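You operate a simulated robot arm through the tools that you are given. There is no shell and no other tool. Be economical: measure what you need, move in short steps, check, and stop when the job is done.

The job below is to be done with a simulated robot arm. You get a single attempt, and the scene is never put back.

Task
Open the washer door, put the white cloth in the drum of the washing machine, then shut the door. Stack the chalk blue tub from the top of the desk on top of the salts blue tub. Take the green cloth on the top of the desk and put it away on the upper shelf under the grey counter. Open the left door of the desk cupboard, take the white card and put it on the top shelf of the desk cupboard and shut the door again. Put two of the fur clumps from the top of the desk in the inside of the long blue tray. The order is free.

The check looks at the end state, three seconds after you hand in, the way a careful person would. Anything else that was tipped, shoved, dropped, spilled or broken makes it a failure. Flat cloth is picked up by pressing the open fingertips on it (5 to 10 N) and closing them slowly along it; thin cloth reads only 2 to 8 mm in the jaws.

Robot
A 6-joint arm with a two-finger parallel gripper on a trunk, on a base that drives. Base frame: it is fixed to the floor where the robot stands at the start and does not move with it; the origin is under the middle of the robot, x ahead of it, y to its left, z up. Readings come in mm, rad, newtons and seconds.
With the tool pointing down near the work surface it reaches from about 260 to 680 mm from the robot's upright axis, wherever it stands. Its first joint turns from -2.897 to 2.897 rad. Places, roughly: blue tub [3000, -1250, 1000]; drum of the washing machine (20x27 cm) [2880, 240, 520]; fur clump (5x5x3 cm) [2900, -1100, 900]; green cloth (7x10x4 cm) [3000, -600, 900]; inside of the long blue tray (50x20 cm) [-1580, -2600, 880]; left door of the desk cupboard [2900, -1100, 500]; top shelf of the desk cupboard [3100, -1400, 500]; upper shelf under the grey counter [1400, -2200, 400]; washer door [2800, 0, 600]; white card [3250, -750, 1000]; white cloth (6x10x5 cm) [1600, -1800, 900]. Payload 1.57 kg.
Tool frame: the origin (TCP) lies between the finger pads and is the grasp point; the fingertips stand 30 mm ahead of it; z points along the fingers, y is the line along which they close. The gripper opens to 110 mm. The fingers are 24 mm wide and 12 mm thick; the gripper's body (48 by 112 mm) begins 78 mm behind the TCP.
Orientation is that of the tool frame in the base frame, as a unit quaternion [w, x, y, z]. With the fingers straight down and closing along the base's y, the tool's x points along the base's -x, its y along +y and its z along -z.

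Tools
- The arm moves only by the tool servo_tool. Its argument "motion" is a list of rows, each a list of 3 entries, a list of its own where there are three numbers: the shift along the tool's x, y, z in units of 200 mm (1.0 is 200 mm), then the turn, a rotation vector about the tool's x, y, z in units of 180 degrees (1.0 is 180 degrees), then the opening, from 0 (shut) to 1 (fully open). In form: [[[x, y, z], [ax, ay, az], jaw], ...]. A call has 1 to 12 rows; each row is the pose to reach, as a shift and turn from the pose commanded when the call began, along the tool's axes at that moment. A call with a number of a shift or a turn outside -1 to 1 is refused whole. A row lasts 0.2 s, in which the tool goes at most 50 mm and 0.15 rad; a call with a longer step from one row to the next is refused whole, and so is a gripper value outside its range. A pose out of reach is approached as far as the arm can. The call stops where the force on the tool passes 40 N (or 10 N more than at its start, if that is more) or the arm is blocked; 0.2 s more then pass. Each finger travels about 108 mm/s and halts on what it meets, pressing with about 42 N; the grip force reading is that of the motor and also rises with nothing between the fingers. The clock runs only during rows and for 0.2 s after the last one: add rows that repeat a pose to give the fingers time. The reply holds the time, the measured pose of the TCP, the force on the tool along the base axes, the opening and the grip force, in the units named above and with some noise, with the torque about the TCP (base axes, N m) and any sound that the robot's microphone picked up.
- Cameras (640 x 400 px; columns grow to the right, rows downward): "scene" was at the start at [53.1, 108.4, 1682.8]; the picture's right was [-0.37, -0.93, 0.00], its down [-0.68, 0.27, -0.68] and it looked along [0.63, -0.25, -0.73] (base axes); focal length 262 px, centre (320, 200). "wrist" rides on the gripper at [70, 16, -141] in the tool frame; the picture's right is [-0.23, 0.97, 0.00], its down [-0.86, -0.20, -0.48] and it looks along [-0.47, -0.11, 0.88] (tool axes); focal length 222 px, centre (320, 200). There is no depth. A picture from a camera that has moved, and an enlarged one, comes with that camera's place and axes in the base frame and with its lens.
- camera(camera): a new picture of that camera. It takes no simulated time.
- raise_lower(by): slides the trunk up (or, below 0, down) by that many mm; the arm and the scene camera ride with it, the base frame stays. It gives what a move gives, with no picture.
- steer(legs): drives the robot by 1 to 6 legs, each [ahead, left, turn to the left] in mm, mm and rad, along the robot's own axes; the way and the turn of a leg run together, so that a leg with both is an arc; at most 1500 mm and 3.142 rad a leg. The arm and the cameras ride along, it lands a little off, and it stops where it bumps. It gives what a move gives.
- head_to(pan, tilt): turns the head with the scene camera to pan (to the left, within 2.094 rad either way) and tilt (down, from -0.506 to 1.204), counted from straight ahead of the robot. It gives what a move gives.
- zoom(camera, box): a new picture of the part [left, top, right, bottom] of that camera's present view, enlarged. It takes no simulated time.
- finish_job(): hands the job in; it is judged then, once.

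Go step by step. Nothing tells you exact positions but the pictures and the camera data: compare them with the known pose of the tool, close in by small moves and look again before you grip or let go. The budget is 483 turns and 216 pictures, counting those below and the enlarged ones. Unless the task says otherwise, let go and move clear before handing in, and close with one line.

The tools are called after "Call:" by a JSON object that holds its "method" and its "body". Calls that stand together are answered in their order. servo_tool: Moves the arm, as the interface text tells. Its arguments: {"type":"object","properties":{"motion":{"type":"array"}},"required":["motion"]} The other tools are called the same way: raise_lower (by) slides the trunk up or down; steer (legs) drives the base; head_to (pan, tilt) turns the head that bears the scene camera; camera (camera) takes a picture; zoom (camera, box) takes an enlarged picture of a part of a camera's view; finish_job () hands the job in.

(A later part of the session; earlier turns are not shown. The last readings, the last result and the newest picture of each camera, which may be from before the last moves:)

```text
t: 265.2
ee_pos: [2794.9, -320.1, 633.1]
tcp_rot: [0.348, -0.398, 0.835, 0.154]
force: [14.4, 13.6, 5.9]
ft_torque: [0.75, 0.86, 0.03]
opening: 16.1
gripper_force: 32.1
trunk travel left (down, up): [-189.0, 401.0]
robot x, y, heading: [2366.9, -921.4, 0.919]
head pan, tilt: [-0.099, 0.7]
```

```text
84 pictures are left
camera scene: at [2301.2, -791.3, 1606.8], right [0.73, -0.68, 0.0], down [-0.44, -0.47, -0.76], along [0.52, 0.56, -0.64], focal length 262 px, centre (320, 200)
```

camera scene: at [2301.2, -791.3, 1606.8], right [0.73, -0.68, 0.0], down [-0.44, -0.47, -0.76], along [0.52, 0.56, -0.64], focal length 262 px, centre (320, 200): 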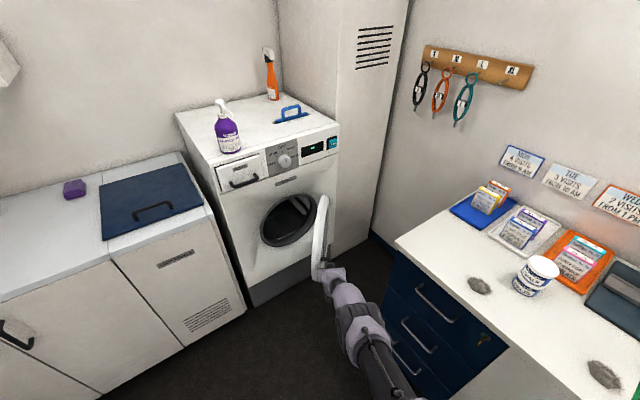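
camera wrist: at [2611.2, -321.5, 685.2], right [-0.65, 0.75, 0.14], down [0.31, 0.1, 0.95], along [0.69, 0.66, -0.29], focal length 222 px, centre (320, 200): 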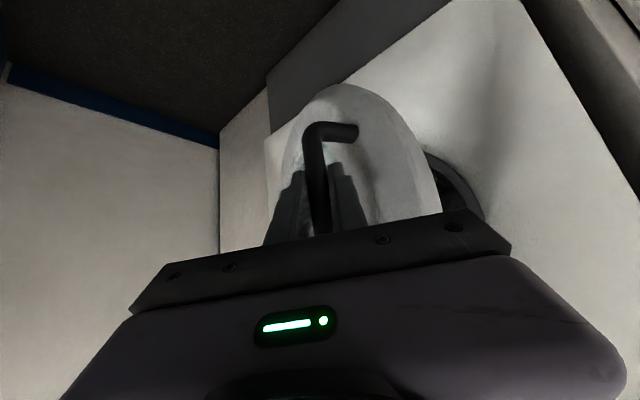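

Call:
{"method": "steer", "body": {"legs": [[4, -64, 0], [12, -62, 0]]}}

Call:
{"method": "camera", "body": {"camera": "scene"}}

Call:
{"method": "camera", "body": {"camera": "wrist"}}

```text
t: 266.8
ee_pos: [2904.6, -385.8, 634.7]
tcp_rot: [0.348, -0.398, 0.835, 0.154]
force: [-7.8, -18.7, -5.0]
ft_torque: [0.57, 0.74, 0.05]
opening: 15.8
gripper_force: 31.9
trunk travel left (down, up): [-189.0, 401.0]
robot x, y, heading: [2473.8, -983.1, 0.919]
head pan, tilt: [-0.099, 0.7]
```

```text
83 pictures are left
camera scene: at [2409.8, -856.5, 1606.9], right [0.73, -0.68, 0.0], down [-0.44, -0.47, -0.77], along [0.52, 0.56, -0.64], focal length 262 px, centre (320, 200)
```

scene: 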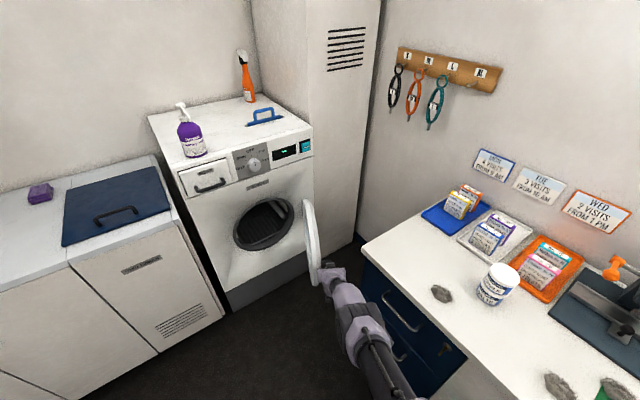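

```text
82 pictures are left
camera wrist: at [2796.1, -488.9, 685.4], right [-0.65, 0.75, 0.14], down [0.31, 0.09, 0.95], along [0.69, 0.66, -0.29], focal length 222 px, centre (320, 200)
```

wrist: 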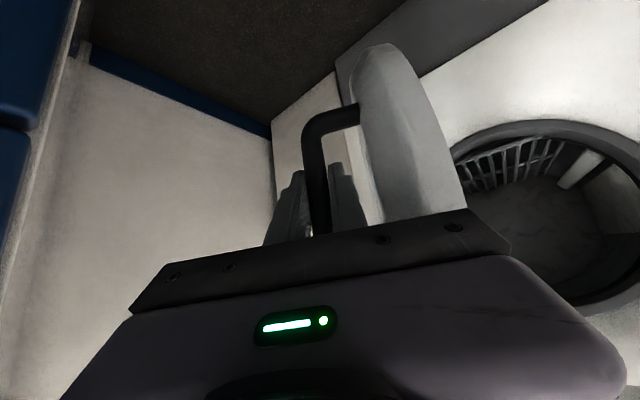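

Door is ~75° open, drum exposed. Release the handle and back away along the door plane.

Call:
{"method": "servo_tool", "body": {"motion": [[[0, 0, 0], [0, 0, 0], 0.2], [[0, 0, 0], [0, 0, 0], 0.3], [[0, 0, 0], [0, 0, 0], 0.3]]}}

Call:
{"method": "steer", "body": {"legs": [[-120, -30, 0]]}}

Call:
{"method": "camera", "body": {"camera": "scene"}}

Call:
{"method": "camera", "body": {"camera": "wrist"}}

```text
t: 267.6
ee_pos: [2904.2, -383.4, 633.8]
tcp_rot: [0.348, -0.398, 0.834, 0.154]
force: [0.1, 0.5, 0.5]
ft_torque: [0.02, -0.01, -0.03]
opening: 33.1
gripper_force: 0.0
trunk travel left (down, up): [-189.0, 401.0]
robot x, y, heading: [2477.5, -985.8, 0.925]
head pan, tilt: [-0.099, 0.7]
```

```text
t: 268.9
ee_pos: [2854.8, -497.4, 633.1]
tcp_rot: [0.349, -0.398, 0.835, 0.153]
force: [0.2, 0.5, -0.5]
ft_torque: [0.0, 0.02, 0.03]
opening: 33.0
gripper_force: 0.2
trunk travel left (down, up): [-189.0, 401.0]
robot x, y, heading: [2433.2, -1096.8, 0.917]
head pan, tilt: [-0.099, 0.7]
```

```text
81 pictures are left
camera scene: at [2360.4, -969.0, 1606.8], right [0.73, -0.68, 0.0], down [-0.44, -0.47, -0.77], along [0.52, 0.56, -0.64], focal length 262 px, centre (320, 200)
```

scene: 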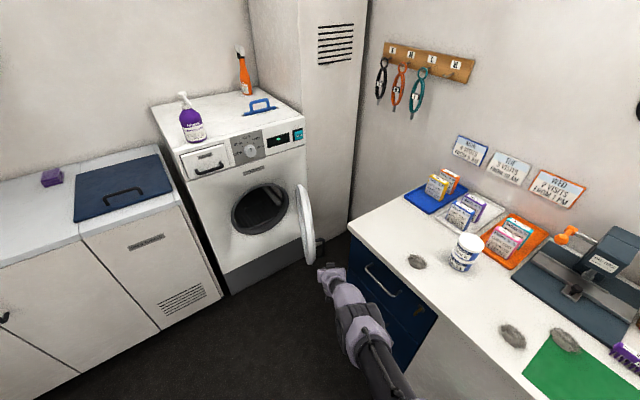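

```text
80 pictures are left
camera wrist: at [2747.0, -601.7, 685.3], right [-0.65, 0.75, 0.14], down [0.31, 0.09, 0.95], along [0.69, 0.66, -0.29], focal length 222 px, centre (320, 200)
```

wrist: 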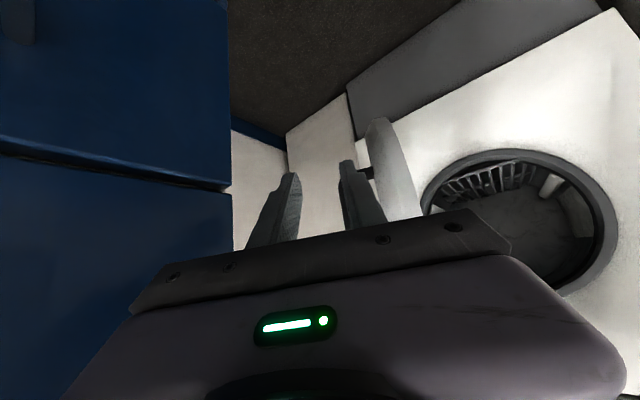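

Drum is open. Now fetch the white cloth: move clear, raise, turn, and come diagonally down the aisle.

Call:
{"method": "steer", "body": {"legs": [[0, 250, 0]]}}

Call:
{"method": "raise_lower", "body": {"by": 330}}

Call:
{"method": "steer", "body": {"legs": [[0, 0, 1.34], [0, 0, 1.34], [-320, 223, 0], [288, 415, 0]]}}

Call:
{"method": "camera", "body": {"camera": "wrist"}}

Call:
{"method": "head_to", "body": {"pan": 0.0, "tilt": 0.9}}

Call:
{"method": "camera", "body": {"camera": "scene"}}

```text
t: 270.7
ee_pos: [2655.0, -345.2, 634.1]
tcp_rot: [0.348, -0.399, 0.834, 0.154]
force: [-0.7, 0.9, 0.3]
ft_torque: [0.03, -0.03, -0.02]
opening: 32.8
gripper_force: 0.2
trunk travel left (down, up): [-189.0, 401.0]
robot x, y, heading: [2226.2, -942.4, 0.922]
head pan, tilt: [-0.099, 0.7]
```

```text
t: 273.9
ee_pos: [2655.0, -346.2, 962.8]
tcp_rot: [0.349, -0.398, 0.834, 0.154]
force: [-0.3, 0.8, 0.2]
ft_torque: [0.01, 0.01, 0.01]
opening: 32.9
gripper_force: 0.1
trunk travel left (down, up): [-519.0, 71.0]
robot x, y, heading: [2224.5, -945.3, 0.92]
head pan, tilt: [-0.099, 0.7]
```

```text
t: 285.5
ee_pos: [1878.9, -1846.8, 963.5]
tcp_rot: [0.068, 0.905, 0.193, -0.374]
force: [-0.5, -0.2, 0.8]
ft_torque: [-0.02, 0.0, 0.01]
opening: 33.0
gripper_force: 0.1
trunk travel left (down, up): [-519.0, 71.0]
robot x, y, heading: [2529.9, -1501.7, -2.694]
head pan, tilt: [-0.099, 0.7]
```

```text
79 pictures are left
camera wrist: at [2021.9, -1801.9, 1014.9], right [0.24, -0.96, 0.14], down [-0.32, 0.06, 0.95], along [-0.92, -0.28, -0.29], focal length 222 px, centre (320, 200)
```

wrist: 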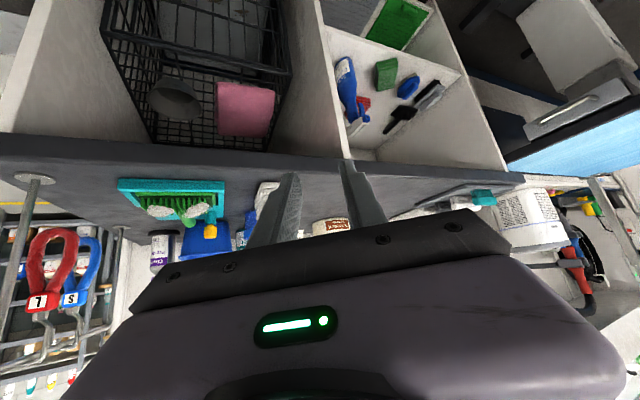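

```text
t: 286.2
ee_pos: [1878.2, -1845.4, 963.3]
tcp_rot: [0.068, 0.904, 0.193, -0.374]
force: [0.1, 0.3, -0.1]
ft_torque: [-0.02, 0.02, -0.01]
opening: 32.8
gripper_force: 0.0
trunk travel left (down, up): [-519.0, 71.0]
robot x, y, heading: [2532.4, -1504.2, -2.689]
head pan, tilt: [0.0, 0.901]
```

```text
78 pictures are left
camera scene: at [2541.6, -1657.4, 1920.6], right [-0.44, 0.9, 0.0], down [0.71, 0.34, -0.62], along [-0.56, -0.27, -0.78], focal length 262 px, centre (320, 200)
```

scene: 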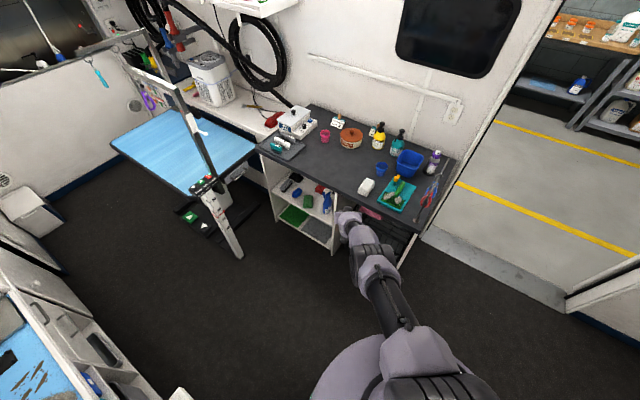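

Call:
{"method": "zoom", "body": {"camera": "scene", "box": [310, 140, 430, 215]}}

Call:
{"method": "zoom", "body": {"camera": "wrist", "box": [180, 140, 340, 240]}}

```text
5.33 times, centred on (370, 178) of scene
camera zoom: at [2541.6, -1657.4, 1920.6], right [-0.44, 0.9, 0.0], down [0.71, 0.34, -0.62], along [-0.56, -0.27, -0.78], focal length 1397 px, centre (53, 320)
```

zoom: 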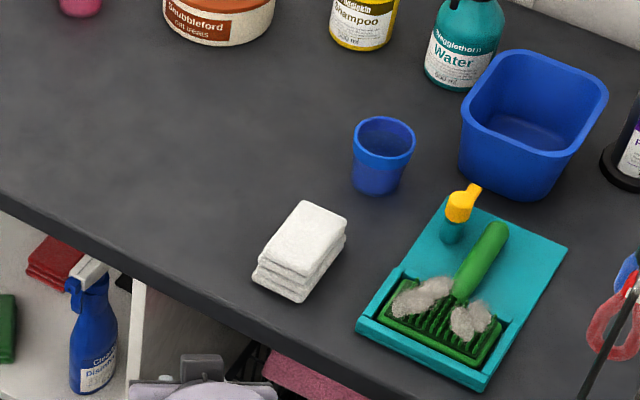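

```text
4.00 times, centred on (260, 190) of wrist
camera zoom: at [2022.0, -1801.5, 1015.0], right [0.24, -0.96, 0.14], down [-0.32, 0.06, 0.95], along [-0.92, -0.28, -0.29], focal length 888 px, centre (560, 240)
```

zoom: 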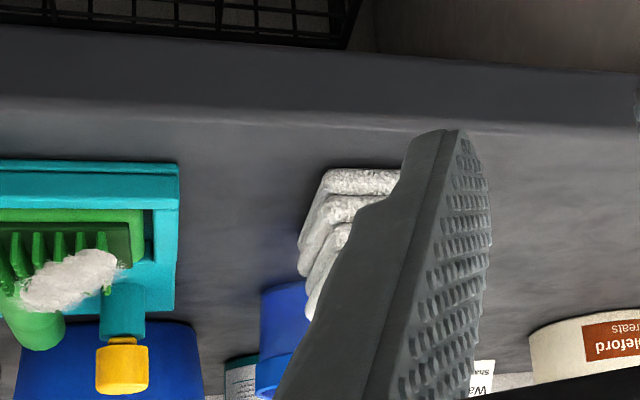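

The cloth's long side runs front-to-back, so I should face the counter squarely. Move further along and rotate right 0.6 rad.

Call:
{"method": "steer", "body": {"legs": [[238, 343, 0], [0, 0, -0.6]]}}

Call:
{"method": "servo_tool", "body": {"motion": [[[0, 0, 0], [0, 0, 0], 0.6], [[0, 0, 0], [0, 0, 0], 0.95], [[0, 0, 0], [0, 0, 0], 0.95]]}}

Call:
{"method": "camera", "body": {"camera": "wrist"}}

```text
t: 290.5
ee_pos: [1739.0, -1831.3, 964.5]
tcp_rot: [-0.045, 0.921, -0.083, -0.377]
force: [-0.9, 0.1, -1.0]
ft_torque: [-0.04, 0.03, 0.03]
opening: 32.9
gripper_force: 0.1
trunk travel left (down, up): [-519.0, 71.0]
robot x, y, heading: [2470.9, -1917.0, 2.996]
head pan, tilt: [0.0, 0.901]
```

```text
t: 291.3
ee_pos: [1738.6, -1831.8, 963.5]
tcp_rot: [-0.045, 0.921, -0.082, -0.378]
force: [-0.1, 0.5, 0.6]
ft_torque: [0.03, -0.02, -0.01]
opening: 104.6
gripper_force: 0.0
trunk travel left (down, up): [-519.0, 71.0]
robot x, y, heading: [2474.1, -1919.1, 2.998]
head pan, tilt: [0.0, 0.901]
```

```text
75 pictures are left
camera wrist: at [1881.4, -1876.4, 1015.0], right [-0.34, -0.93, 0.14], down [-0.23, 0.23, 0.95], along [-0.91, 0.29, -0.29], focal length 222 px, centre (320, 200)
```

wrist: 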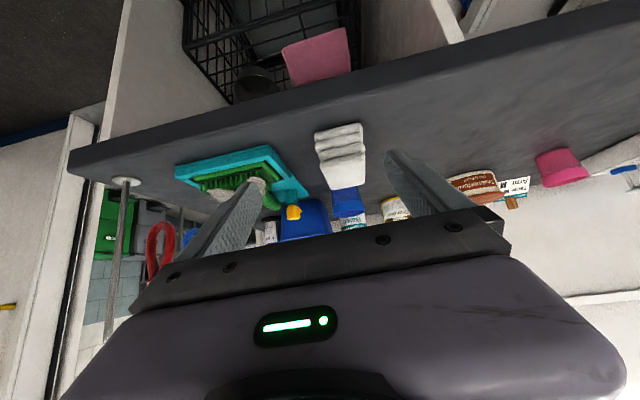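

Counter top z≈865; cloth front edge at (1657,−1840). Move over it and lower.

Call:
{"method": "steer", "body": {"legs": [[108, 19, 0]]}}

Call:
{"method": "raise_lower", "body": {"by": -45}}

Call:
{"method": "camera", "body": {"camera": "wrist"}}

```text
t: 292.4
ee_pos: [1629.8, -1834.5, 963.2]
tcp_rot: [-0.045, 0.921, -0.082, -0.377]
force: [-0.2, -0.2, -0.3]
ft_torque: [0.02, 0.01, -0.01]
opening: 104.6
gripper_force: 0.1
trunk travel left (down, up): [-519.0, 71.0]
robot x, y, heading: [2361.7, -1922.7, 2.994]
head pan, tilt: [0.0, 0.901]
```

```text
t: 293.3
ee_pos: [1630.9, -1834.3, 918.3]
tcp_rot: [-0.045, 0.921, -0.082, -0.377]
force: [0.1, -0.8, -0.5]
ft_torque: [0.0, 0.0, -0.01]
opening: 104.5
gripper_force: 0.0
trunk travel left (down, up): [-474.0, 116.0]
robot x, y, heading: [2360.2, -1922.7, 2.994]
head pan, tilt: [0.0, 0.901]
```

```text
74 pictures are left
camera wrist: at [1773.1, -1879.2, 970.1], right [-0.34, -0.93, 0.14], down [-0.23, 0.23, 0.95], along [-0.91, 0.29, -0.29], focal length 222 px, centre (320, 200)
```

wrist: 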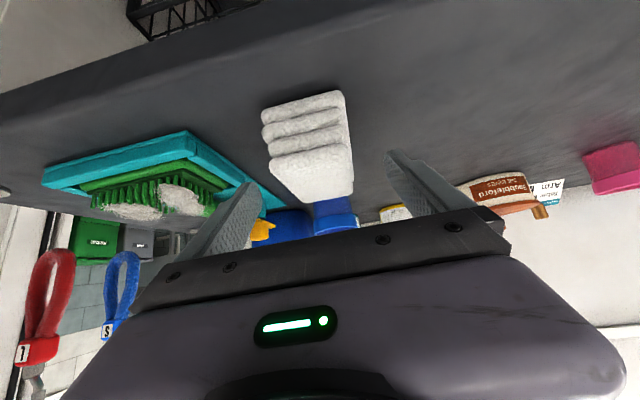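

Call:
{"method": "steer", "body": {"legs": [[5, -7, 0]]}}

Call:
{"method": "raise_lower", "body": {"by": -18}}

Call:
{"method": "camera", "body": {"camera": "wrist"}}

```text
t: 294.1
ee_pos: [1625.9, -1827.8, 918.3]
tcp_rot: [-0.045, 0.921, -0.082, -0.378]
force: [0.0, -0.7, -0.3]
ft_torque: [0.0, 0.03, -0.04]
opening: 104.5
gripper_force: 0.0
trunk travel left (down, up): [-474.0, 116.0]
robot x, y, heading: [2358.8, -1912.6, 2.995]
head pan, tilt: [0.0, 0.901]
```

```text
t: 294.7
ee_pos: [1626.6, -1827.5, 900.3]
tcp_rot: [-0.045, 0.921, -0.082, -0.378]
force: [0.1, -0.2, 0.1]
ft_torque: [-0.02, 0.02, -0.03]
opening: 104.5
gripper_force: 0.1
trunk travel left (down, up): [-456.0, 134.0]
robot x, y, heading: [2355.6, -1911.8, 2.996]
head pan, tilt: [0.0, 0.901]
```

```text
73 pictures are left
camera wrist: at [1769.2, -1871.8, 951.9], right [-0.34, -0.93, 0.14], down [-0.23, 0.23, 0.95], along [-0.91, 0.29, -0.29], focal length 222 px, centre (320, 200)
```

wrist: 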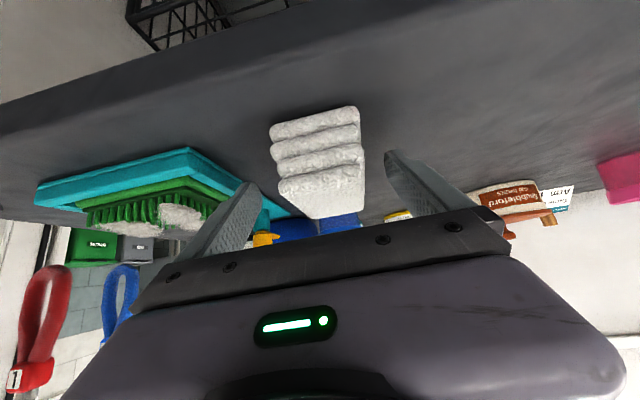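

Well centred. Close and lift.

Call:
{"method": "servo_tool", "body": {"motion": [[[0, 0, 0], [0, 0, 0], 0.8], [[0, 0, 0], [0, 0, 0], 0.65], [[0, 0, 0], [0, 0, 0], 0.5], [[0, 0, 0], [0, 0, 0], 0.35], [[0, 0, 0], [0, 0, 0], 0.2], [[0, 0, 0], [0, 0, 0], 0.2]]}}

Call:
{"method": "raise_lower", "body": {"by": 65}}

Call:
{"method": "camera", "body": {"camera": "wrist"}}

```text
t: 296.1
ee_pos: [1625.8, -1827.3, 900.1]
tcp_rot: [-0.046, 0.921, -0.082, -0.378]
force: [-1.0, 0.2, 0.7]
ft_torque: [-0.03, 0.01, -0.02]
opening: 57.3
gripper_force: 41.7
trunk travel left (down, up): [-456.0, 134.0]
robot x, y, heading: [2357.8, -1915.5, 2.991]
head pan, tilt: [0.0, 0.901]
```

```text
t: 297.1
ee_pos: [1626.5, -1827.2, 966.2]
tcp_rot: [-0.045, 0.922, -0.082, -0.377]
force: [0.1, 0.0, -1.0]
ft_torque: [0.0, 0.01, 0.03]
opening: 57.2
gripper_force: 42.0
trunk travel left (down, up): [-521.0, 69.0]
robot x, y, heading: [2355.1, -1911.4, 2.993]
head pan, tilt: [0.0, 0.901]
```

```text
72 pictures are left
camera wrist: at [1769.1, -1871.8, 1016.6], right [-0.34, -0.93, 0.14], down [-0.23, 0.23, 0.95], along [-0.91, 0.29, -0.29], focal length 222 px, centre (320, 200)
```

wrist: 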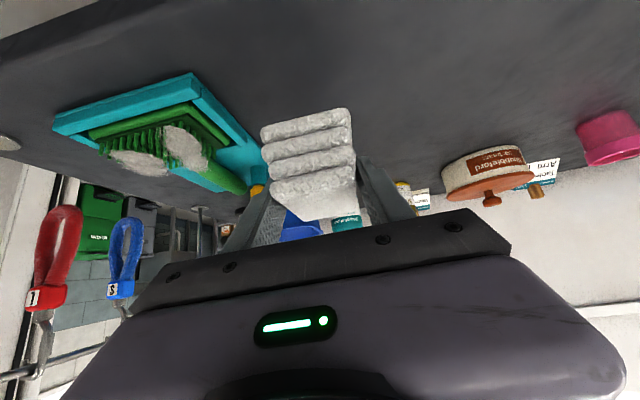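

White cloth held. Reverse out of the aisle and turn toward the washer.

Call:
{"method": "steer", "body": {"legs": [[-125, 0, 0], [0, 0, 0.6], [-526, -758, 0], [320, -223, 0], [0, 0, -1.335], [0, 0, -1.335]]}}

Call:
{"method": "head_to", "body": {"pan": -0.1, "tilt": 0.7}}

Call:
{"method": "camera", "body": {"camera": "scene"}}

```text
t: 313.1
ee_pos: [2656.1, -356.6, 966.6]
tcp_rot: [0.347, -0.404, 0.832, 0.156]
force: [0.1, 0.7, -0.3]
ft_torque: [0.01, -0.04, -0.02]
opening: 57.2
gripper_force: 41.6
trunk travel left (down, up): [-521.0, 69.0]
robot x, y, heading: [2240.1, -957.7, 0.931]
head pan, tilt: [0.0, 0.901]
```

```text
t: 313.8
ee_pos: [2657.5, -354.0, 964.3]
tcp_rot: [0.347, -0.404, 0.832, 0.155]
force: [0.1, 1.0, -0.3]
ft_torque: [-0.03, -0.04, 0.01]
opening: 57.0
gripper_force: 42.1
trunk travel left (down, up): [-521.0, 69.0]
robot x, y, heading: [2238.7, -955.4, 0.936]
head pan, tilt: [-0.099, 0.7]
```

```text
71 pictures are left
camera scene: at [2168.9, -831.5, 1938.7], right [0.74, -0.67, 0.0], down [-0.43, -0.48, -0.76], along [0.51, 0.57, -0.64], focal length 262 px, centre (320, 200)
```

scene: 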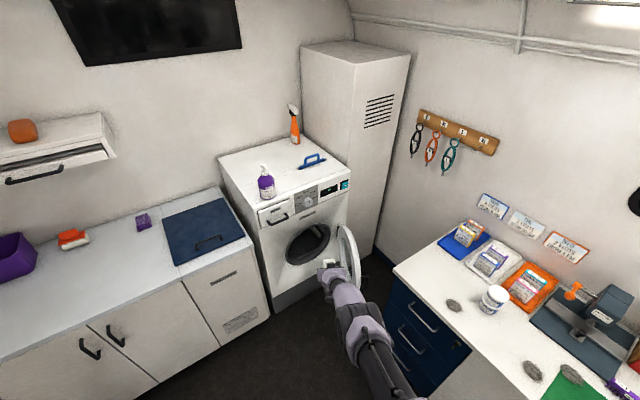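

Call:
{"method": "raise_lower", "body": {"by": -320}}

Call:
{"method": "camera", "body": {"camera": "wrist"}}

Call:
{"method": "zoom", "body": {"camera": "scene", "box": [240, 170, 400, 310]}}

```text
t: 317.0
ee_pos: [2656.8, -354.5, 646.7]
tcp_rot: [0.347, -0.404, 0.832, 0.156]
force: [0.4, -0.8, 0.0]
ft_torque: [0.01, 0.01, -0.04]
opening: 57.0
gripper_force: 42.1
trunk travel left (down, up): [-201.0, 389.0]
robot x, y, heading: [2235.9, -959.2, 0.936]
head pan, tilt: [-0.099, 0.7]
```

```text
70 pictures are left
camera wrist: at [2549.8, -460.0, 697.0], right [-0.66, 0.74, 0.14], down [0.31, 0.1, 0.95], along [0.68, 0.67, -0.29], focal length 222 px, centre (320, 200)
```

wrist: 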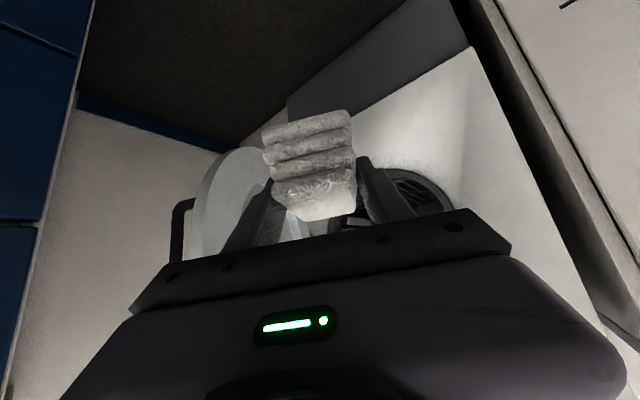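

```text
2.86 times, centred on (320, 240) of scene
camera zoom: at [2168.6, -832.1, 1618.8], right [0.74, -0.67, 0.0], down [-0.43, -0.48, -0.76], along [0.51, 0.57, -0.64], focal length 748 px, centre (320, 86)
```

zoom: 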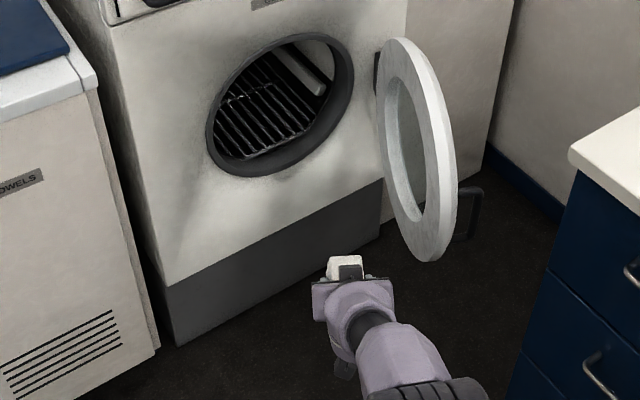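

Opening centre ≈(2822,13,675), inner radius ≈135. A flatter tool pitch is better for entering the drum; I'll flatten by 20° while raising the arm, then lower the trunk.

Call:
{"method": "servo_tool", "body": {"motion": [[[-0.06, 0, -0.01], [0, -0.018, 0], 0.2], [[-0.12, 0, -0.02], [0, -0.036, 0], 0.2], [[-0.18, 0, -0.035], [0, -0.054, 0], 0.2], [[-0.24, 0, -0.05], [0, -0.072, 0], 0.2], [[-0.3, 0, -0.06], [0, -0.09, 0], 0.2], [[-0.35, 0, -0.07], [0, -0.11, 0], 0.2], [[-0.35, 0, -0.07], [0, -0.11, 0], 0.2]]}}

```text
t: 318.6
ee_pos: [2685.2, -316.2, 708.5]
tcp_rot: [0.46, -0.379, 0.775, 0.211]
force: [-0.9, -0.6, -0.9]
ft_torque: [-0.01, 0.02, 0.0]
opening: 57.2
gripper_force: 41.8
out of reach, approached as far as the arm can: row 1, 2, 4, 5, 6, 7
trunk travel left (down, up): [-201.0, 389.0]
robot x, y, heading: [2238.6, -959.0, 0.935]
head pan, tilt: [-0.099, 0.7]
```

Call:
{"method": "servo_tool", "body": {"motion": [[[-0.06, 0, 0.0], [0, -0.02, 0], 0.2], [[-0.12, 0, 0.0], [0, -0.04, 0], 0.2], [[-0.17, 0, 0.0], [0, -0.06, 0], 0.2], [[-0.17, 0, 0.0], [0, -0.06, 0], 0.2]]}}

Call:
{"method": "raise_lower", "body": {"by": -115}}

Call:
{"method": "camera", "body": {"camera": "wrist"}}

Call:
{"method": "camera", "body": {"camera": "scene"}}

```text
t: 319.6
ee_pos: [2685.7, -298.3, 736.8]
tcp_rot: [0.508, -0.362, 0.748, 0.228]
force: [0.8, -0.7, 0.4]
ft_torque: [-0.02, -0.04, 0.02]
opening: 57.1
gripper_force: 42.1
out of reach, approached as far as the arm can: row 2, 3, 4
trunk travel left (down, up): [-201.0, 389.0]
robot x, y, heading: [2236.3, -960.5, 0.933]
head pan, tilt: [-0.099, 0.7]
```

```text
t: 321.1
ee_pos: [2684.8, -297.8, 621.4]
tcp_rot: [0.507, -0.363, 0.747, 0.23]
force: [0.1, 0.5, 0.3]
ft_torque: [-0.02, 0.02, 0.03]
opening: 57.0
gripper_force: 42.2
trunk travel left (down, up): [-86.0, 504.0]
robot x, y, heading: [2238.0, -960.8, 0.937]
head pan, tilt: [-0.099, 0.7]
```

```text
68 pictures are left
camera wrist: at [2572.9, -409.7, 611.5], right [-0.7, 0.69, 0.18], down [0.06, -0.2, 0.98], along [0.71, 0.7, 0.1], focal length 222 px, centre (320, 200)
```

wrist: 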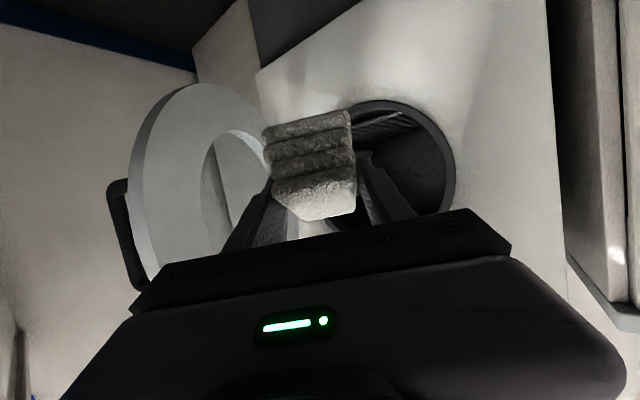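

```text
67 pictures are left
camera scene: at [2168.6, -832.1, 1503.8], right [0.74, -0.67, 0.0], down [-0.43, -0.48, -0.76], along [0.51, 0.57, -0.64], focal length 262 px, centre (320, 200)
```

scene: 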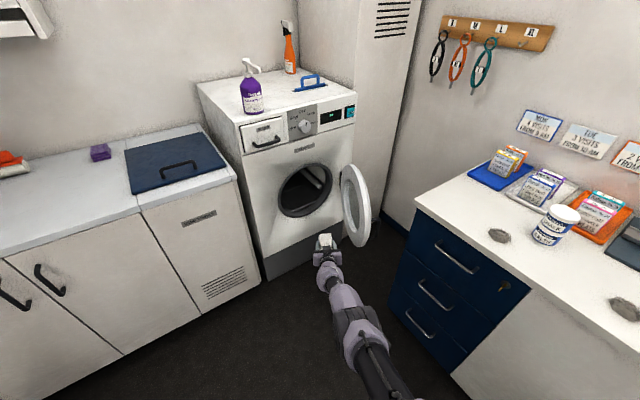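

Pitch is now ~22° below horizontal. Shift left and advance to just before the opening, then look.

Call:
{"method": "steer", "body": {"legs": [[0, 81, 0], [250, 0, 0]]}}

Call:
{"method": "camera", "body": {"camera": "wrist"}}

Call:
{"method": "zoom", "body": {"camera": "scene", "box": [200, 100, 400, 250]}}

```text
t: 323.5
ee_pos: [2767.0, -51.0, 622.2]
tcp_rot: [0.507, -0.363, 0.747, 0.229]
force: [-0.2, -0.1, -0.5]
ft_torque: [-0.03, -0.04, 0.01]
opening: 57.0
gripper_force: 41.8
trunk travel left (down, up): [-86.0, 504.0]
robot x, y, heading: [2319.5, -713.5, 0.938]
head pan, tilt: [-0.099, 0.7]
```

```text
66 pictures are left
camera wrist: at [2654.3, -161.6, 611.2], right [-0.7, 0.69, 0.18], down [0.06, -0.2, 0.98], along [0.71, 0.7, 0.1], focal length 222 px, centre (320, 200)
```

wrist: 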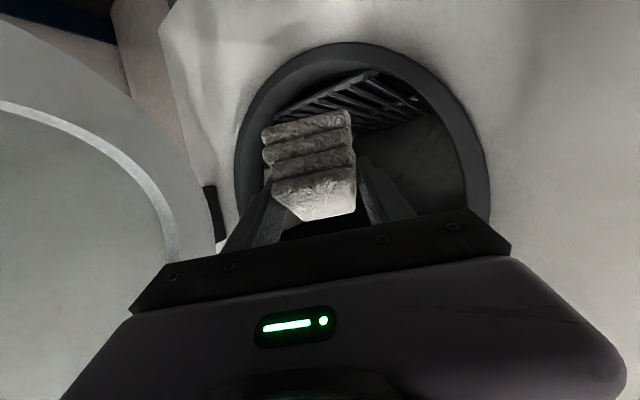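

```text
2.67 times, centred on (300, 175) of scene
camera zoom: at [2251.1, -584.8, 1503.7], right [0.74, -0.67, 0.0], down [-0.43, -0.48, -0.76], along [0.51, 0.57, -0.64], focal length 698 px, centre (373, 267)
```

zoom: 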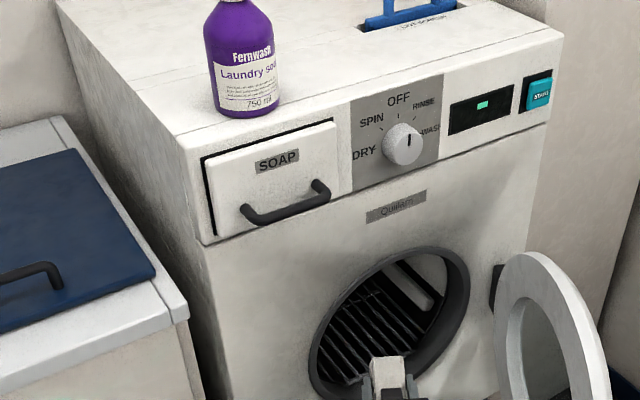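

Call:
{"method": "raise_lower", "body": {"by": -10}}

Call:
{"method": "steer", "body": {"legs": [[140, 0, 0]]}}

Call:
{"method": "camera", "body": {"camera": "wrist"}}

Call:
{"method": "camera", "body": {"camera": "scene"}}

```text
t: 324.1
ee_pos: [2766.5, -51.0, 611.5]
tcp_rot: [0.507, -0.363, 0.748, 0.229]
force: [0.3, 0.3, -0.3]
ft_torque: [-0.05, -0.02, 0.01]
opening: 56.7
gripper_force: 41.9
trunk travel left (down, up): [-76.0, 514.0]
robot x, y, heading: [2319.9, -714.4, 0.939]
head pan, tilt: [-0.099, 0.7]
```

```text
t: 325.4
ee_pos: [2849.6, 63.3, 611.8]
tcp_rot: [0.507, -0.363, 0.748, 0.229]
force: [-0.7, 0.5, -1.1]
ft_torque: [-0.04, 0.05, -0.01]
opening: 56.9
gripper_force: 41.9
trunk travel left (down, up): [-76.0, 514.0]
robot x, y, heading: [2403.8, -599.9, 0.938]
head pan, tilt: [-0.099, 0.7]
```

```text
64 pictures are left
camera wrist: at [2738.0, -49.2, 601.2], right [-0.7, 0.69, 0.18], down [0.06, -0.2, 0.98], along [0.71, 0.7, 0.1], focal length 222 px, centre (320, 200)
```

wrist: 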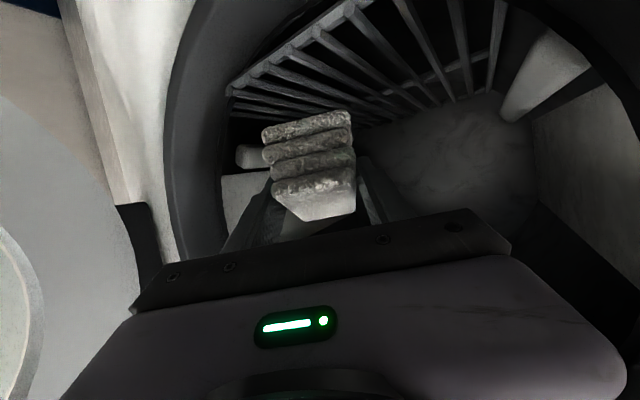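

```text
63 pictures are left
camera scene: at [2334.4, -472.0, 1493.7], right [0.74, -0.67, 0.0], down [-0.43, -0.48, -0.76], along [0.51, 0.57, -0.64], focal length 262 px, centre (320, 200)
```

scene: 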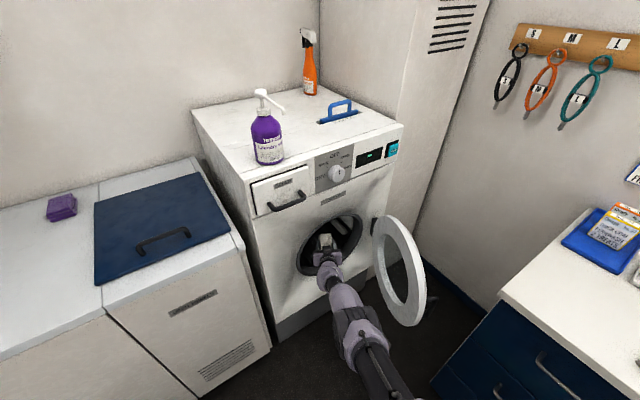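

Call:
{"method": "steer", "body": {"legs": [[65, 10, 0]]}}

Call:
{"method": "camera", "body": {"camera": "wrist"}}

```text
t: 326.4
ee_pos: [2880.5, 120.0, 612.9]
tcp_rot: [0.508, -0.363, 0.747, 0.229]
force: [0.4, 0.3, -0.5]
ft_torque: [0.0, -0.01, 0.02]
opening: 57.3
gripper_force: 41.8
trunk travel left (down, up): [-76.0, 514.0]
robot x, y, heading: [2431.6, -537.9, 0.935]
head pan, tilt: [-0.099, 0.7]
```

```text
62 pictures are left
camera wrist: at [2768.3, 9.2, 601.1], right [-0.7, 0.69, 0.18], down [0.06, -0.2, 0.98], along [0.71, 0.7, 0.1], focal length 222 px, centre (320, 200)
```

wrist: 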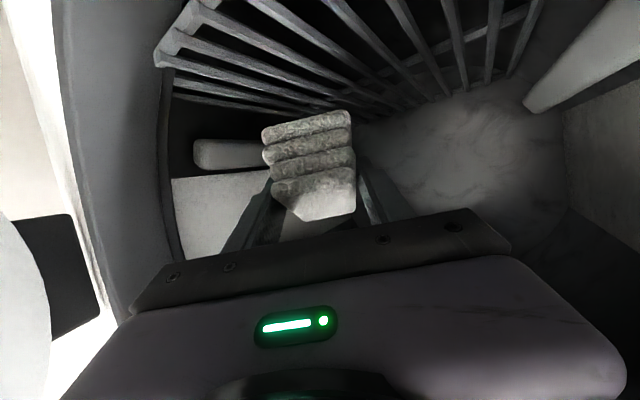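

Call:
{"method": "raise_lower", "body": {"by": -25}}

Call:
{"method": "camera", "body": {"camera": "wrist"}}

```text
t: 327.2
ee_pos: [2880.5, 120.9, 586.7]
tcp_rot: [0.507, -0.362, 0.748, 0.228]
force: [-0.3, -0.5, -0.8]
ft_torque: [0.0, 0.01, 0.01]
opening: 56.9
gripper_force: 42.0
trunk travel left (down, up): [-51.0, 539.0]
robot x, y, heading: [2435.3, -539.6, 0.933]
head pan, tilt: [-0.099, 0.7]
```

```text
61 pictures are left
camera wrist: at [2768.3, 9.1, 576.4], right [-0.7, 0.69, 0.18], down [0.06, -0.2, 0.98], along [0.71, 0.7, 0.1], focal length 222 px, centre (320, 200)
```

wrist: 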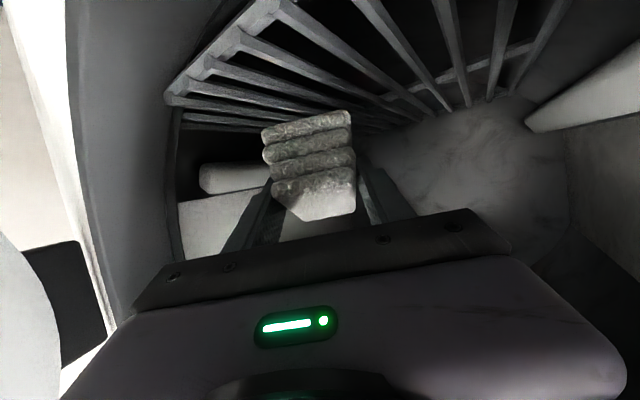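

Call:
{"method": "raise_lower", "body": {"by": -16}}

Call:
{"method": "servo_tool", "body": {"motion": [[[0, 0, 0], [0, 0, 0], 0.5], [[0, 0, 0], [0, 0, 0], 0.6], [[0, 0, 0], [0, 0, 0], 0.7], [[0, 0, 0], [0, 0, 0], 0.75], [[0, 0, 0], [0, 0, 0], 0.75]]}}

Call:
{"method": "camera", "body": {"camera": "wrist"}}

```text
t: 327.8
ee_pos: [2880.5, 120.2, 571.0]
tcp_rot: [0.507, -0.362, 0.748, 0.228]
force: [-0.7, 0.6, -0.3]
ft_torque: [-0.01, -0.02, -0.01]
opening: 56.9
gripper_force: 41.9
trunk travel left (down, up): [-35.0, 555.0]
robot x, y, heading: [2435.2, -539.7, 0.937]
head pan, tilt: [-0.099, 0.7]
```

```text
t: 329.0
ee_pos: [2878.7, 120.7, 571.9]
tcp_rot: [0.507, -0.362, 0.748, 0.228]
force: [-0.5, -0.1, 0.0]
ft_torque: [0.01, -0.01, 0.0]
opening: 82.8
gripper_force: 0.1
trunk travel left (down, up): [-35.0, 555.0]
robot x, y, heading: [2432.4, -540.5, 0.934]
head pan, tilt: [-0.099, 0.7]
```

```text
60 pictures are left
camera wrist: at [2768.3, 9.1, 560.3], right [-0.7, 0.69, 0.18], down [0.06, -0.2, 0.98], along [0.71, 0.7, 0.1], focal length 222 px, centre (320, 200)
```

wrist: 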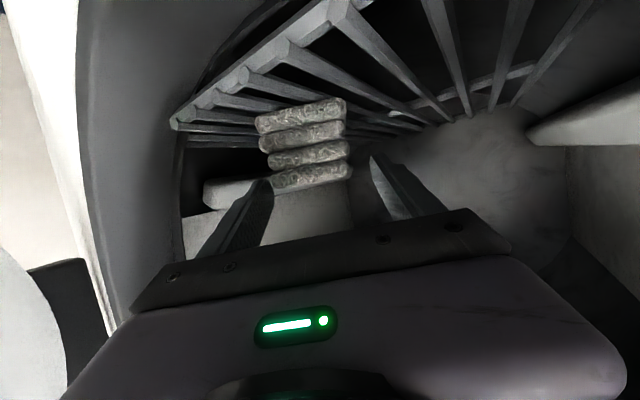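

Cloth rests on the drum's slats. Withdraw the way I came.

Call:
{"method": "raise_lower", "body": {"by": 40}}

Call:
{"method": "steer", "body": {"legs": [[-65, -10, 0], [-250, 0, 0]]}}

Call:
{"method": "camera", "body": {"camera": "wrist"}}

Call:
{"method": "camera", "body": {"camera": "scene"}}

```text
t: 329.8
ee_pos: [2880.9, 119.7, 609.8]
tcp_rot: [0.507, -0.363, 0.748, 0.229]
force: [0.4, 0.7, 0.4]
ft_torque: [-0.01, 0.01, 0.01]
opening: 82.6
gripper_force: 0.0
trunk travel left (down, up): [-75.0, 515.0]
robot x, y, heading: [2433.2, -542.0, 0.937]
head pan, tilt: [-0.099, 0.7]
```

```text
t: 332.2
ee_pos: [2700.7, -138.6, 611.6]
tcp_rot: [0.508, -0.362, 0.748, 0.228]
force: [0.3, 0.1, 0.0]
ft_torque: [-0.02, -0.01, -0.04]
opening: 82.4
gripper_force: 0.2
trunk travel left (down, up): [-75.0, 515.0]
robot x, y, heading: [2253.5, -796.9, 0.94]
head pan, tilt: [-0.099, 0.7]
```

```text
59 pictures are left
camera wrist: at [2589.2, -249.8, 600.3], right [-0.7, 0.69, 0.18], down [0.06, -0.2, 0.98], along [0.71, 0.7, 0.1], focal length 222 px, centre (320, 200)
```

wrist: 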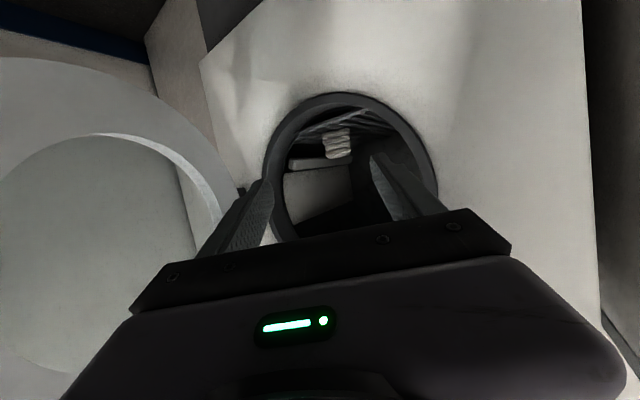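

```text
58 pictures are left
camera scene: at [2186.1, -673.3, 1492.8], right [0.74, -0.67, 0.0], down [-0.43, -0.48, -0.77], along [0.51, 0.57, -0.64], focal length 262 px, centre (320, 200)
```

scene: 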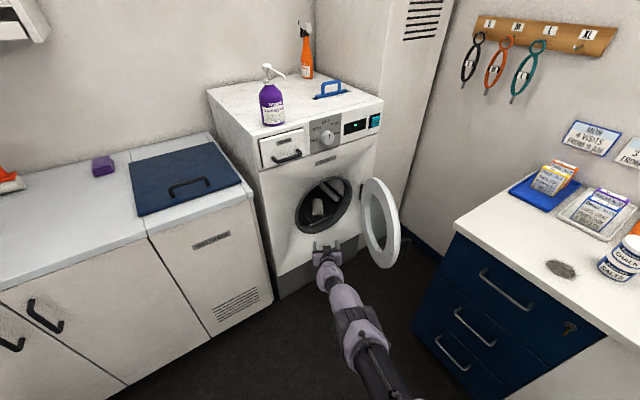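

Cloth is in the drum. Now re-grip the door handle by the known path and swing it shut.

Call:
{"method": "raise_lower", "body": {"by": 22}}

Call:
{"method": "servo_tool", "body": {"motion": [[[0, 0, 0], [0, 0, 0], 0.6], [[0, 0, 0], [0, 0, 0], 0.45], [[0, 0, 0], [0, 0, 0], 0.4]]}}

Call:
{"method": "steer", "body": {"legs": [[-197, 0, 0], [0, -338, 0]]}}

Call:
{"method": "camera", "body": {"camera": "wrist"}}

Call:
{"method": "camera", "body": {"camera": "scene"}}

```text
t: 332.9
ee_pos: [2701.2, -138.3, 632.6]
tcp_rot: [0.508, -0.363, 0.747, 0.229]
force: [0.4, -0.6, -0.6]
ft_torque: [0.03, 0.02, 0.01]
opening: 82.4
gripper_force: 0.0
trunk travel left (down, up): [-97.0, 493.0]
robot x, y, heading: [2260.2, -799.7, 0.934]
head pan, tilt: [-0.099, 0.7]
```

```text
t: 333.7
ee_pos: [2702.2, -138.9, 633.0]
tcp_rot: [0.507, -0.363, 0.747, 0.229]
force: [0.0, 0.2, -1.0]
ft_torque: [0.03, 0.01, 0.0]
opening: 43.8
gripper_force: 0.1
trunk travel left (down, up): [-97.0, 493.0]
robot x, y, heading: [2253.4, -803.8, 0.938]
head pan, tilt: [-0.099, 0.7]
```

```text
t: 337.1
ee_pos: [2859.1, -499.5, 633.0]
tcp_rot: [0.508, -0.362, 0.747, 0.229]
force: [0.4, -0.7, 0.2]
ft_torque: [0.0, 0.0, 0.0]
opening: 44.0
gripper_force: 0.1
trunk travel left (down, up): [-97.0, 493.0]
robot x, y, heading: [2409.2, -1162.2, 0.935]
head pan, tilt: [-0.099, 0.7]
```

```text
57 pictures are left
camera wrist: at [2746.6, -611.3, 622.3], right [-0.7, 0.69, 0.18], down [0.06, -0.2, 0.98], along [0.71, 0.7, 0.1], focal length 222 px, centre (320, 200)
```

wrist: 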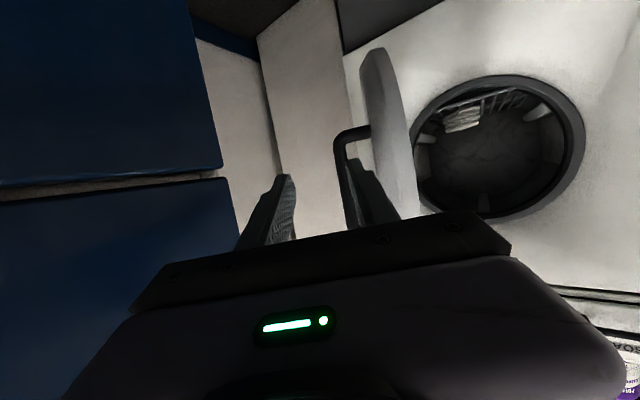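

```text
56 pictures are left
camera scene: at [2343.0, -1034.3, 1514.7], right [0.74, -0.67, 0.0], down [-0.43, -0.48, -0.76], along [0.51, 0.57, -0.64], focal length 262 px, centre (320, 200)
```

scene: 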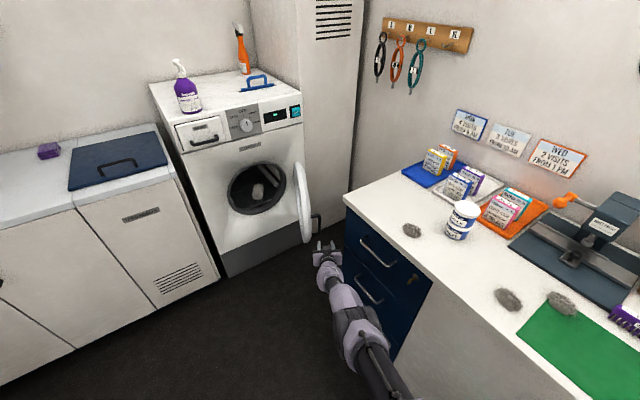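

Go straight ahead so the left finger slips between bar and door.

Call:
{"method": "steer", "body": {"legs": [[70, 3, 0]]}}

Call:
{"method": "camera", "body": {"camera": "wrist"}}

```text
t: 338.1
ee_pos: [2896.5, -442.6, 632.8]
tcp_rot: [0.507, -0.363, 0.747, 0.229]
force: [0.6, -0.4, 0.8]
ft_torque: [0.01, 0.0, -0.03]
opening: 44.0
gripper_force: 0.0
trunk travel left (down, up): [-97.0, 493.0]
robot x, y, heading: [2451.0, -1107.4, 0.935]
head pan, tilt: [-0.099, 0.7]
```

```text
55 pictures are left
camera wrist: at [2784.9, -553.0, 622.1], right [-0.7, 0.69, 0.18], down [0.06, -0.2, 0.98], along [0.71, 0.7, 0.1], focal length 222 px, centre (320, 200)
```

wrist: 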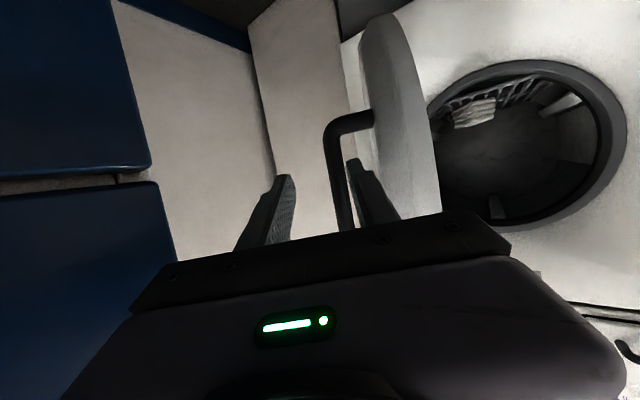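

Call:
{"method": "steer", "body": {"legs": [[45, 0, 0]]}}

Call:
{"method": "camera", "body": {"camera": "wrist"}}

```text
t: 339.1
ee_pos: [2923.4, -405.0, 631.7]
tcp_rot: [0.508, -0.362, 0.748, 0.228]
force: [-0.2, 0.4, 0.6]
ft_torque: [0.0, -0.02, -0.01]
opening: 44.0
gripper_force: 0.0
trunk travel left (down, up): [-97.0, 493.0]
robot x, y, heading: [2478.0, -1065.6, 0.938]
head pan, tilt: [-0.099, 0.7]
```

```text
54 pictures are left
camera wrist: at [2811.5, -516.8, 622.1], right [-0.7, 0.69, 0.18], down [0.06, -0.2, 0.98], along [0.71, 0.7, 0.1], focal length 222 px, centre (320, 200)
```

wrist: 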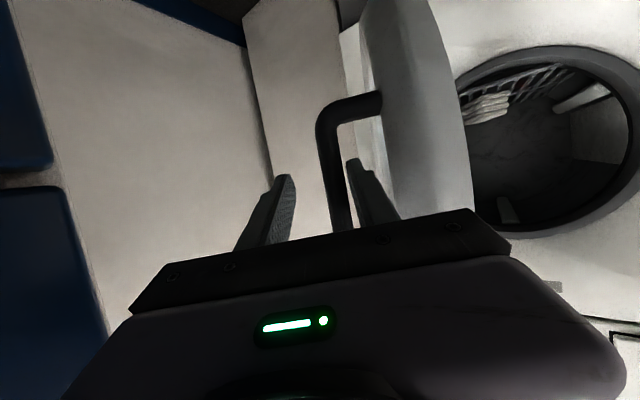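

Bar is at TCP depth. Close.

Call:
{"method": "servo_tool", "body": {"motion": [[[0, 0, 0], [0, 0, 0], 0.3], [[0, 0, 0], [0, 0, 0], 0.2], [[0, 0, 0], [0, 0, 0], 0.1], [[0, 0, 0], [0, 0, 0], 0.0], [[0, 0, 0], [0, 0, 0], 0.0]]}}

```text
t: 340.2
ee_pos: [2923.6, -405.5, 633.2]
tcp_rot: [0.507, -0.363, 0.747, 0.229]
force: [-1.5, -3.2, -1.4]
ft_torque: [0.53, 0.69, -0.02]
opening: 15.7
gripper_force: 31.3
trunk travel left (down, up): [-97.0, 493.0]
robot x, y, heading: [2476.1, -1064.2, 0.935]
head pan, tilt: [-0.099, 0.7]
```

Gripped. Swing the door shut along the fitted arc by driving.

Call:
{"method": "steer", "body": {"legs": [[-14, 80, 0], [2, 81, 0]]}}

Call:
{"method": "steer", "body": {"legs": [[18, 80, 0], [33, 75, 0]]}}

Call:
{"method": "camera", "body": {"camera": "scene"}}

```text
t: 342.0
ee_pos: [2788.7, -318.6, 632.7]
tcp_rot: [0.508, -0.363, 0.747, 0.229]
force: [9.7, 11.9, -2.7]
ft_torque: [0.59, 0.51, 0.06]
opening: 15.9
gripper_force: 31.2
trunk travel left (down, up): [-97.0, 493.0]
robot x, y, heading: [2339.5, -985.7, 0.936]
head pan, tilt: [-0.099, 0.7]
```

```text
t: 343.7
ee_pos: [2693.9, -186.6, 634.2]
tcp_rot: [0.508, -0.361, 0.748, 0.229]
force: [15.8, 7.6, -4.7]
ft_torque: [0.54, 0.48, -0.01]
opening: 16.0
gripper_force: 30.8
trunk travel left (down, up): [-97.0, 493.0]
robot x, y, heading: [2248.8, -849.6, 0.941]
head pan, tilt: [-0.099, 0.7]
```

```text
53 pictures are left
camera scene: at [2179.3, -720.7, 1514.7], right [0.74, -0.67, 0.0], down [-0.43, -0.48, -0.76], along [0.51, 0.57, -0.65], focal length 262 px, centre (320, 200)
```

scene: 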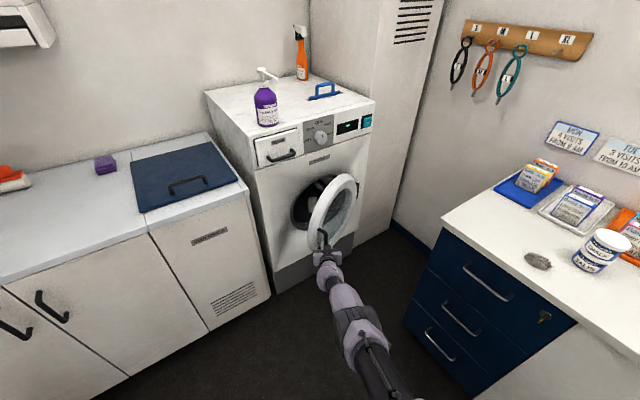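

Call:
{"method": "steer", "body": {"legs": [[49, 64, 0]]}}

Call:
{"method": "steer", "body": {"legs": [[60, 53, 0]]}}

Call:
{"method": "camera", "body": {"camera": "scene"}}

Call:
{"method": "camera", "body": {"camera": "wrist"}}

```text
t: 344.8
ee_pos: [2671.3, -108.3, 634.5]
tcp_rot: [0.509, -0.362, 0.747, 0.229]
force: [0.3, 1.1, -7.4]
ft_torque: [0.38, 0.71, 0.11]
opening: 16.1
gripper_force: 31.5
trunk travel left (down, up): [-97.0, 493.0]
robot x, y, heading: [2224.6, -771.7, 0.931]
head pan, tilt: [-0.099, 0.7]
```

```text
t: 345.8
ee_pos: [2666.0, -28.7, 634.1]
tcp_rot: [0.508, -0.362, 0.747, 0.229]
force: [8.4, 0.6, -8.8]
ft_torque: [0.17, 0.88, 0.02]
opening: 16.1
gripper_force: 31.8
trunk travel left (down, up): [-97.0, 493.0]
robot x, y, heading: [2219.4, -691.7, 0.936]
head pan, tilt: [-0.099, 0.7]
```

```text
52 pictures are left
camera scene: at [2149.2, -563.8, 1514.7], right [0.74, -0.67, 0.0], down [-0.43, -0.48, -0.76], along [0.51, 0.57, -0.65], focal length 262 px, centre (320, 200)
```

scene: 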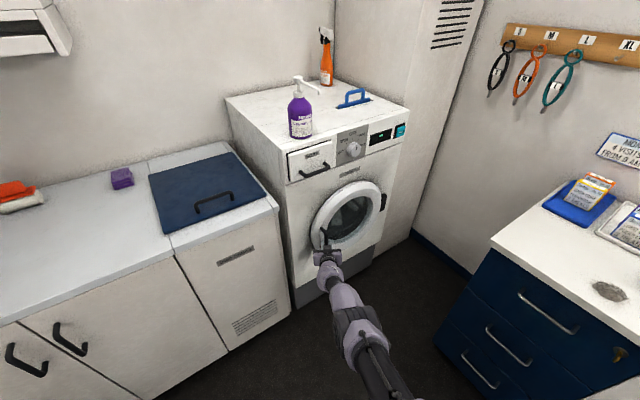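

```text
51 pictures are left
camera wrist: at [2552.8, -140.8, 622.6], right [-0.7, 0.69, 0.19], down [0.06, -0.2, 0.98], along [0.71, 0.7, 0.1], focal length 222 px, centre (320, 200)
```

wrist: 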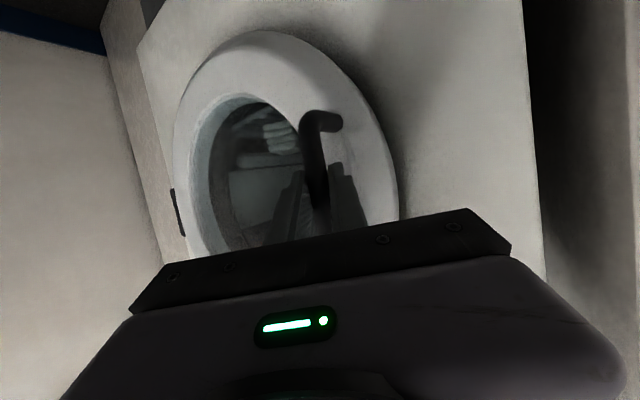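

Push the last centimetre until it resists.

Call:
{"method": "steer", "body": {"legs": [[9, 5, 0]]}}

Call:
{"method": "steer", "body": {"legs": [[6, 4, 0]]}}

Call:
{"method": "zoom", "body": {"camera": "scene", "box": [280, 150, 420, 290]}}

```text
t: 346.6
ee_pos: [2668.1, -24.1, 634.1]
tcp_rot: [0.508, -0.36, 0.748, 0.229]
force: [14.6, -36.3, -6.3]
ft_torque: [0.53, 0.51, -0.15]
opening: 16.1
gripper_force: 31.2
trunk travel left (down, up): [-97.0, 493.0]
robot x, y, heading: [2218.0, -685.5, 0.933]
head pan, tilt: [-0.099, 0.7]
```

```text
t: 347.5
ee_pos: [2670.5, -21.6, 632.8]
tcp_rot: [0.509, -0.355, 0.751, 0.226]
force: [-10.1, -14.6, 12.9]
ft_torque: [0.22, 0.82, 0.03]
opening: 15.9
gripper_force: 30.9
trunk travel left (down, up): [-97.0, 493.0]
robot x, y, heading: [2217.6, -673.4, 0.932]
head pan, tilt: [-0.099, 0.7]
stopped in leg 1: the force on the tool passed its limit at 64 N (the readings are from after the stop); the commanded pose is now the measured one
```

```text
2.86 times, centred on (350, 220) of scene
camera zoom: at [2148.1, -551.1, 1514.9], right [0.74, -0.67, 0.0], down [-0.43, -0.48, -0.77], along [0.52, 0.57, -0.64], focal length 748 px, centre (234, 143)
```

zoom: 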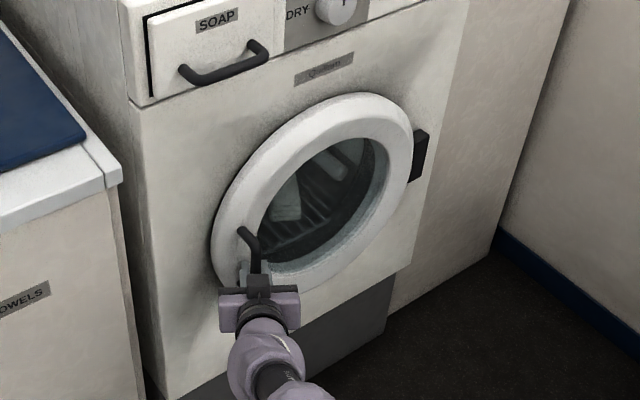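

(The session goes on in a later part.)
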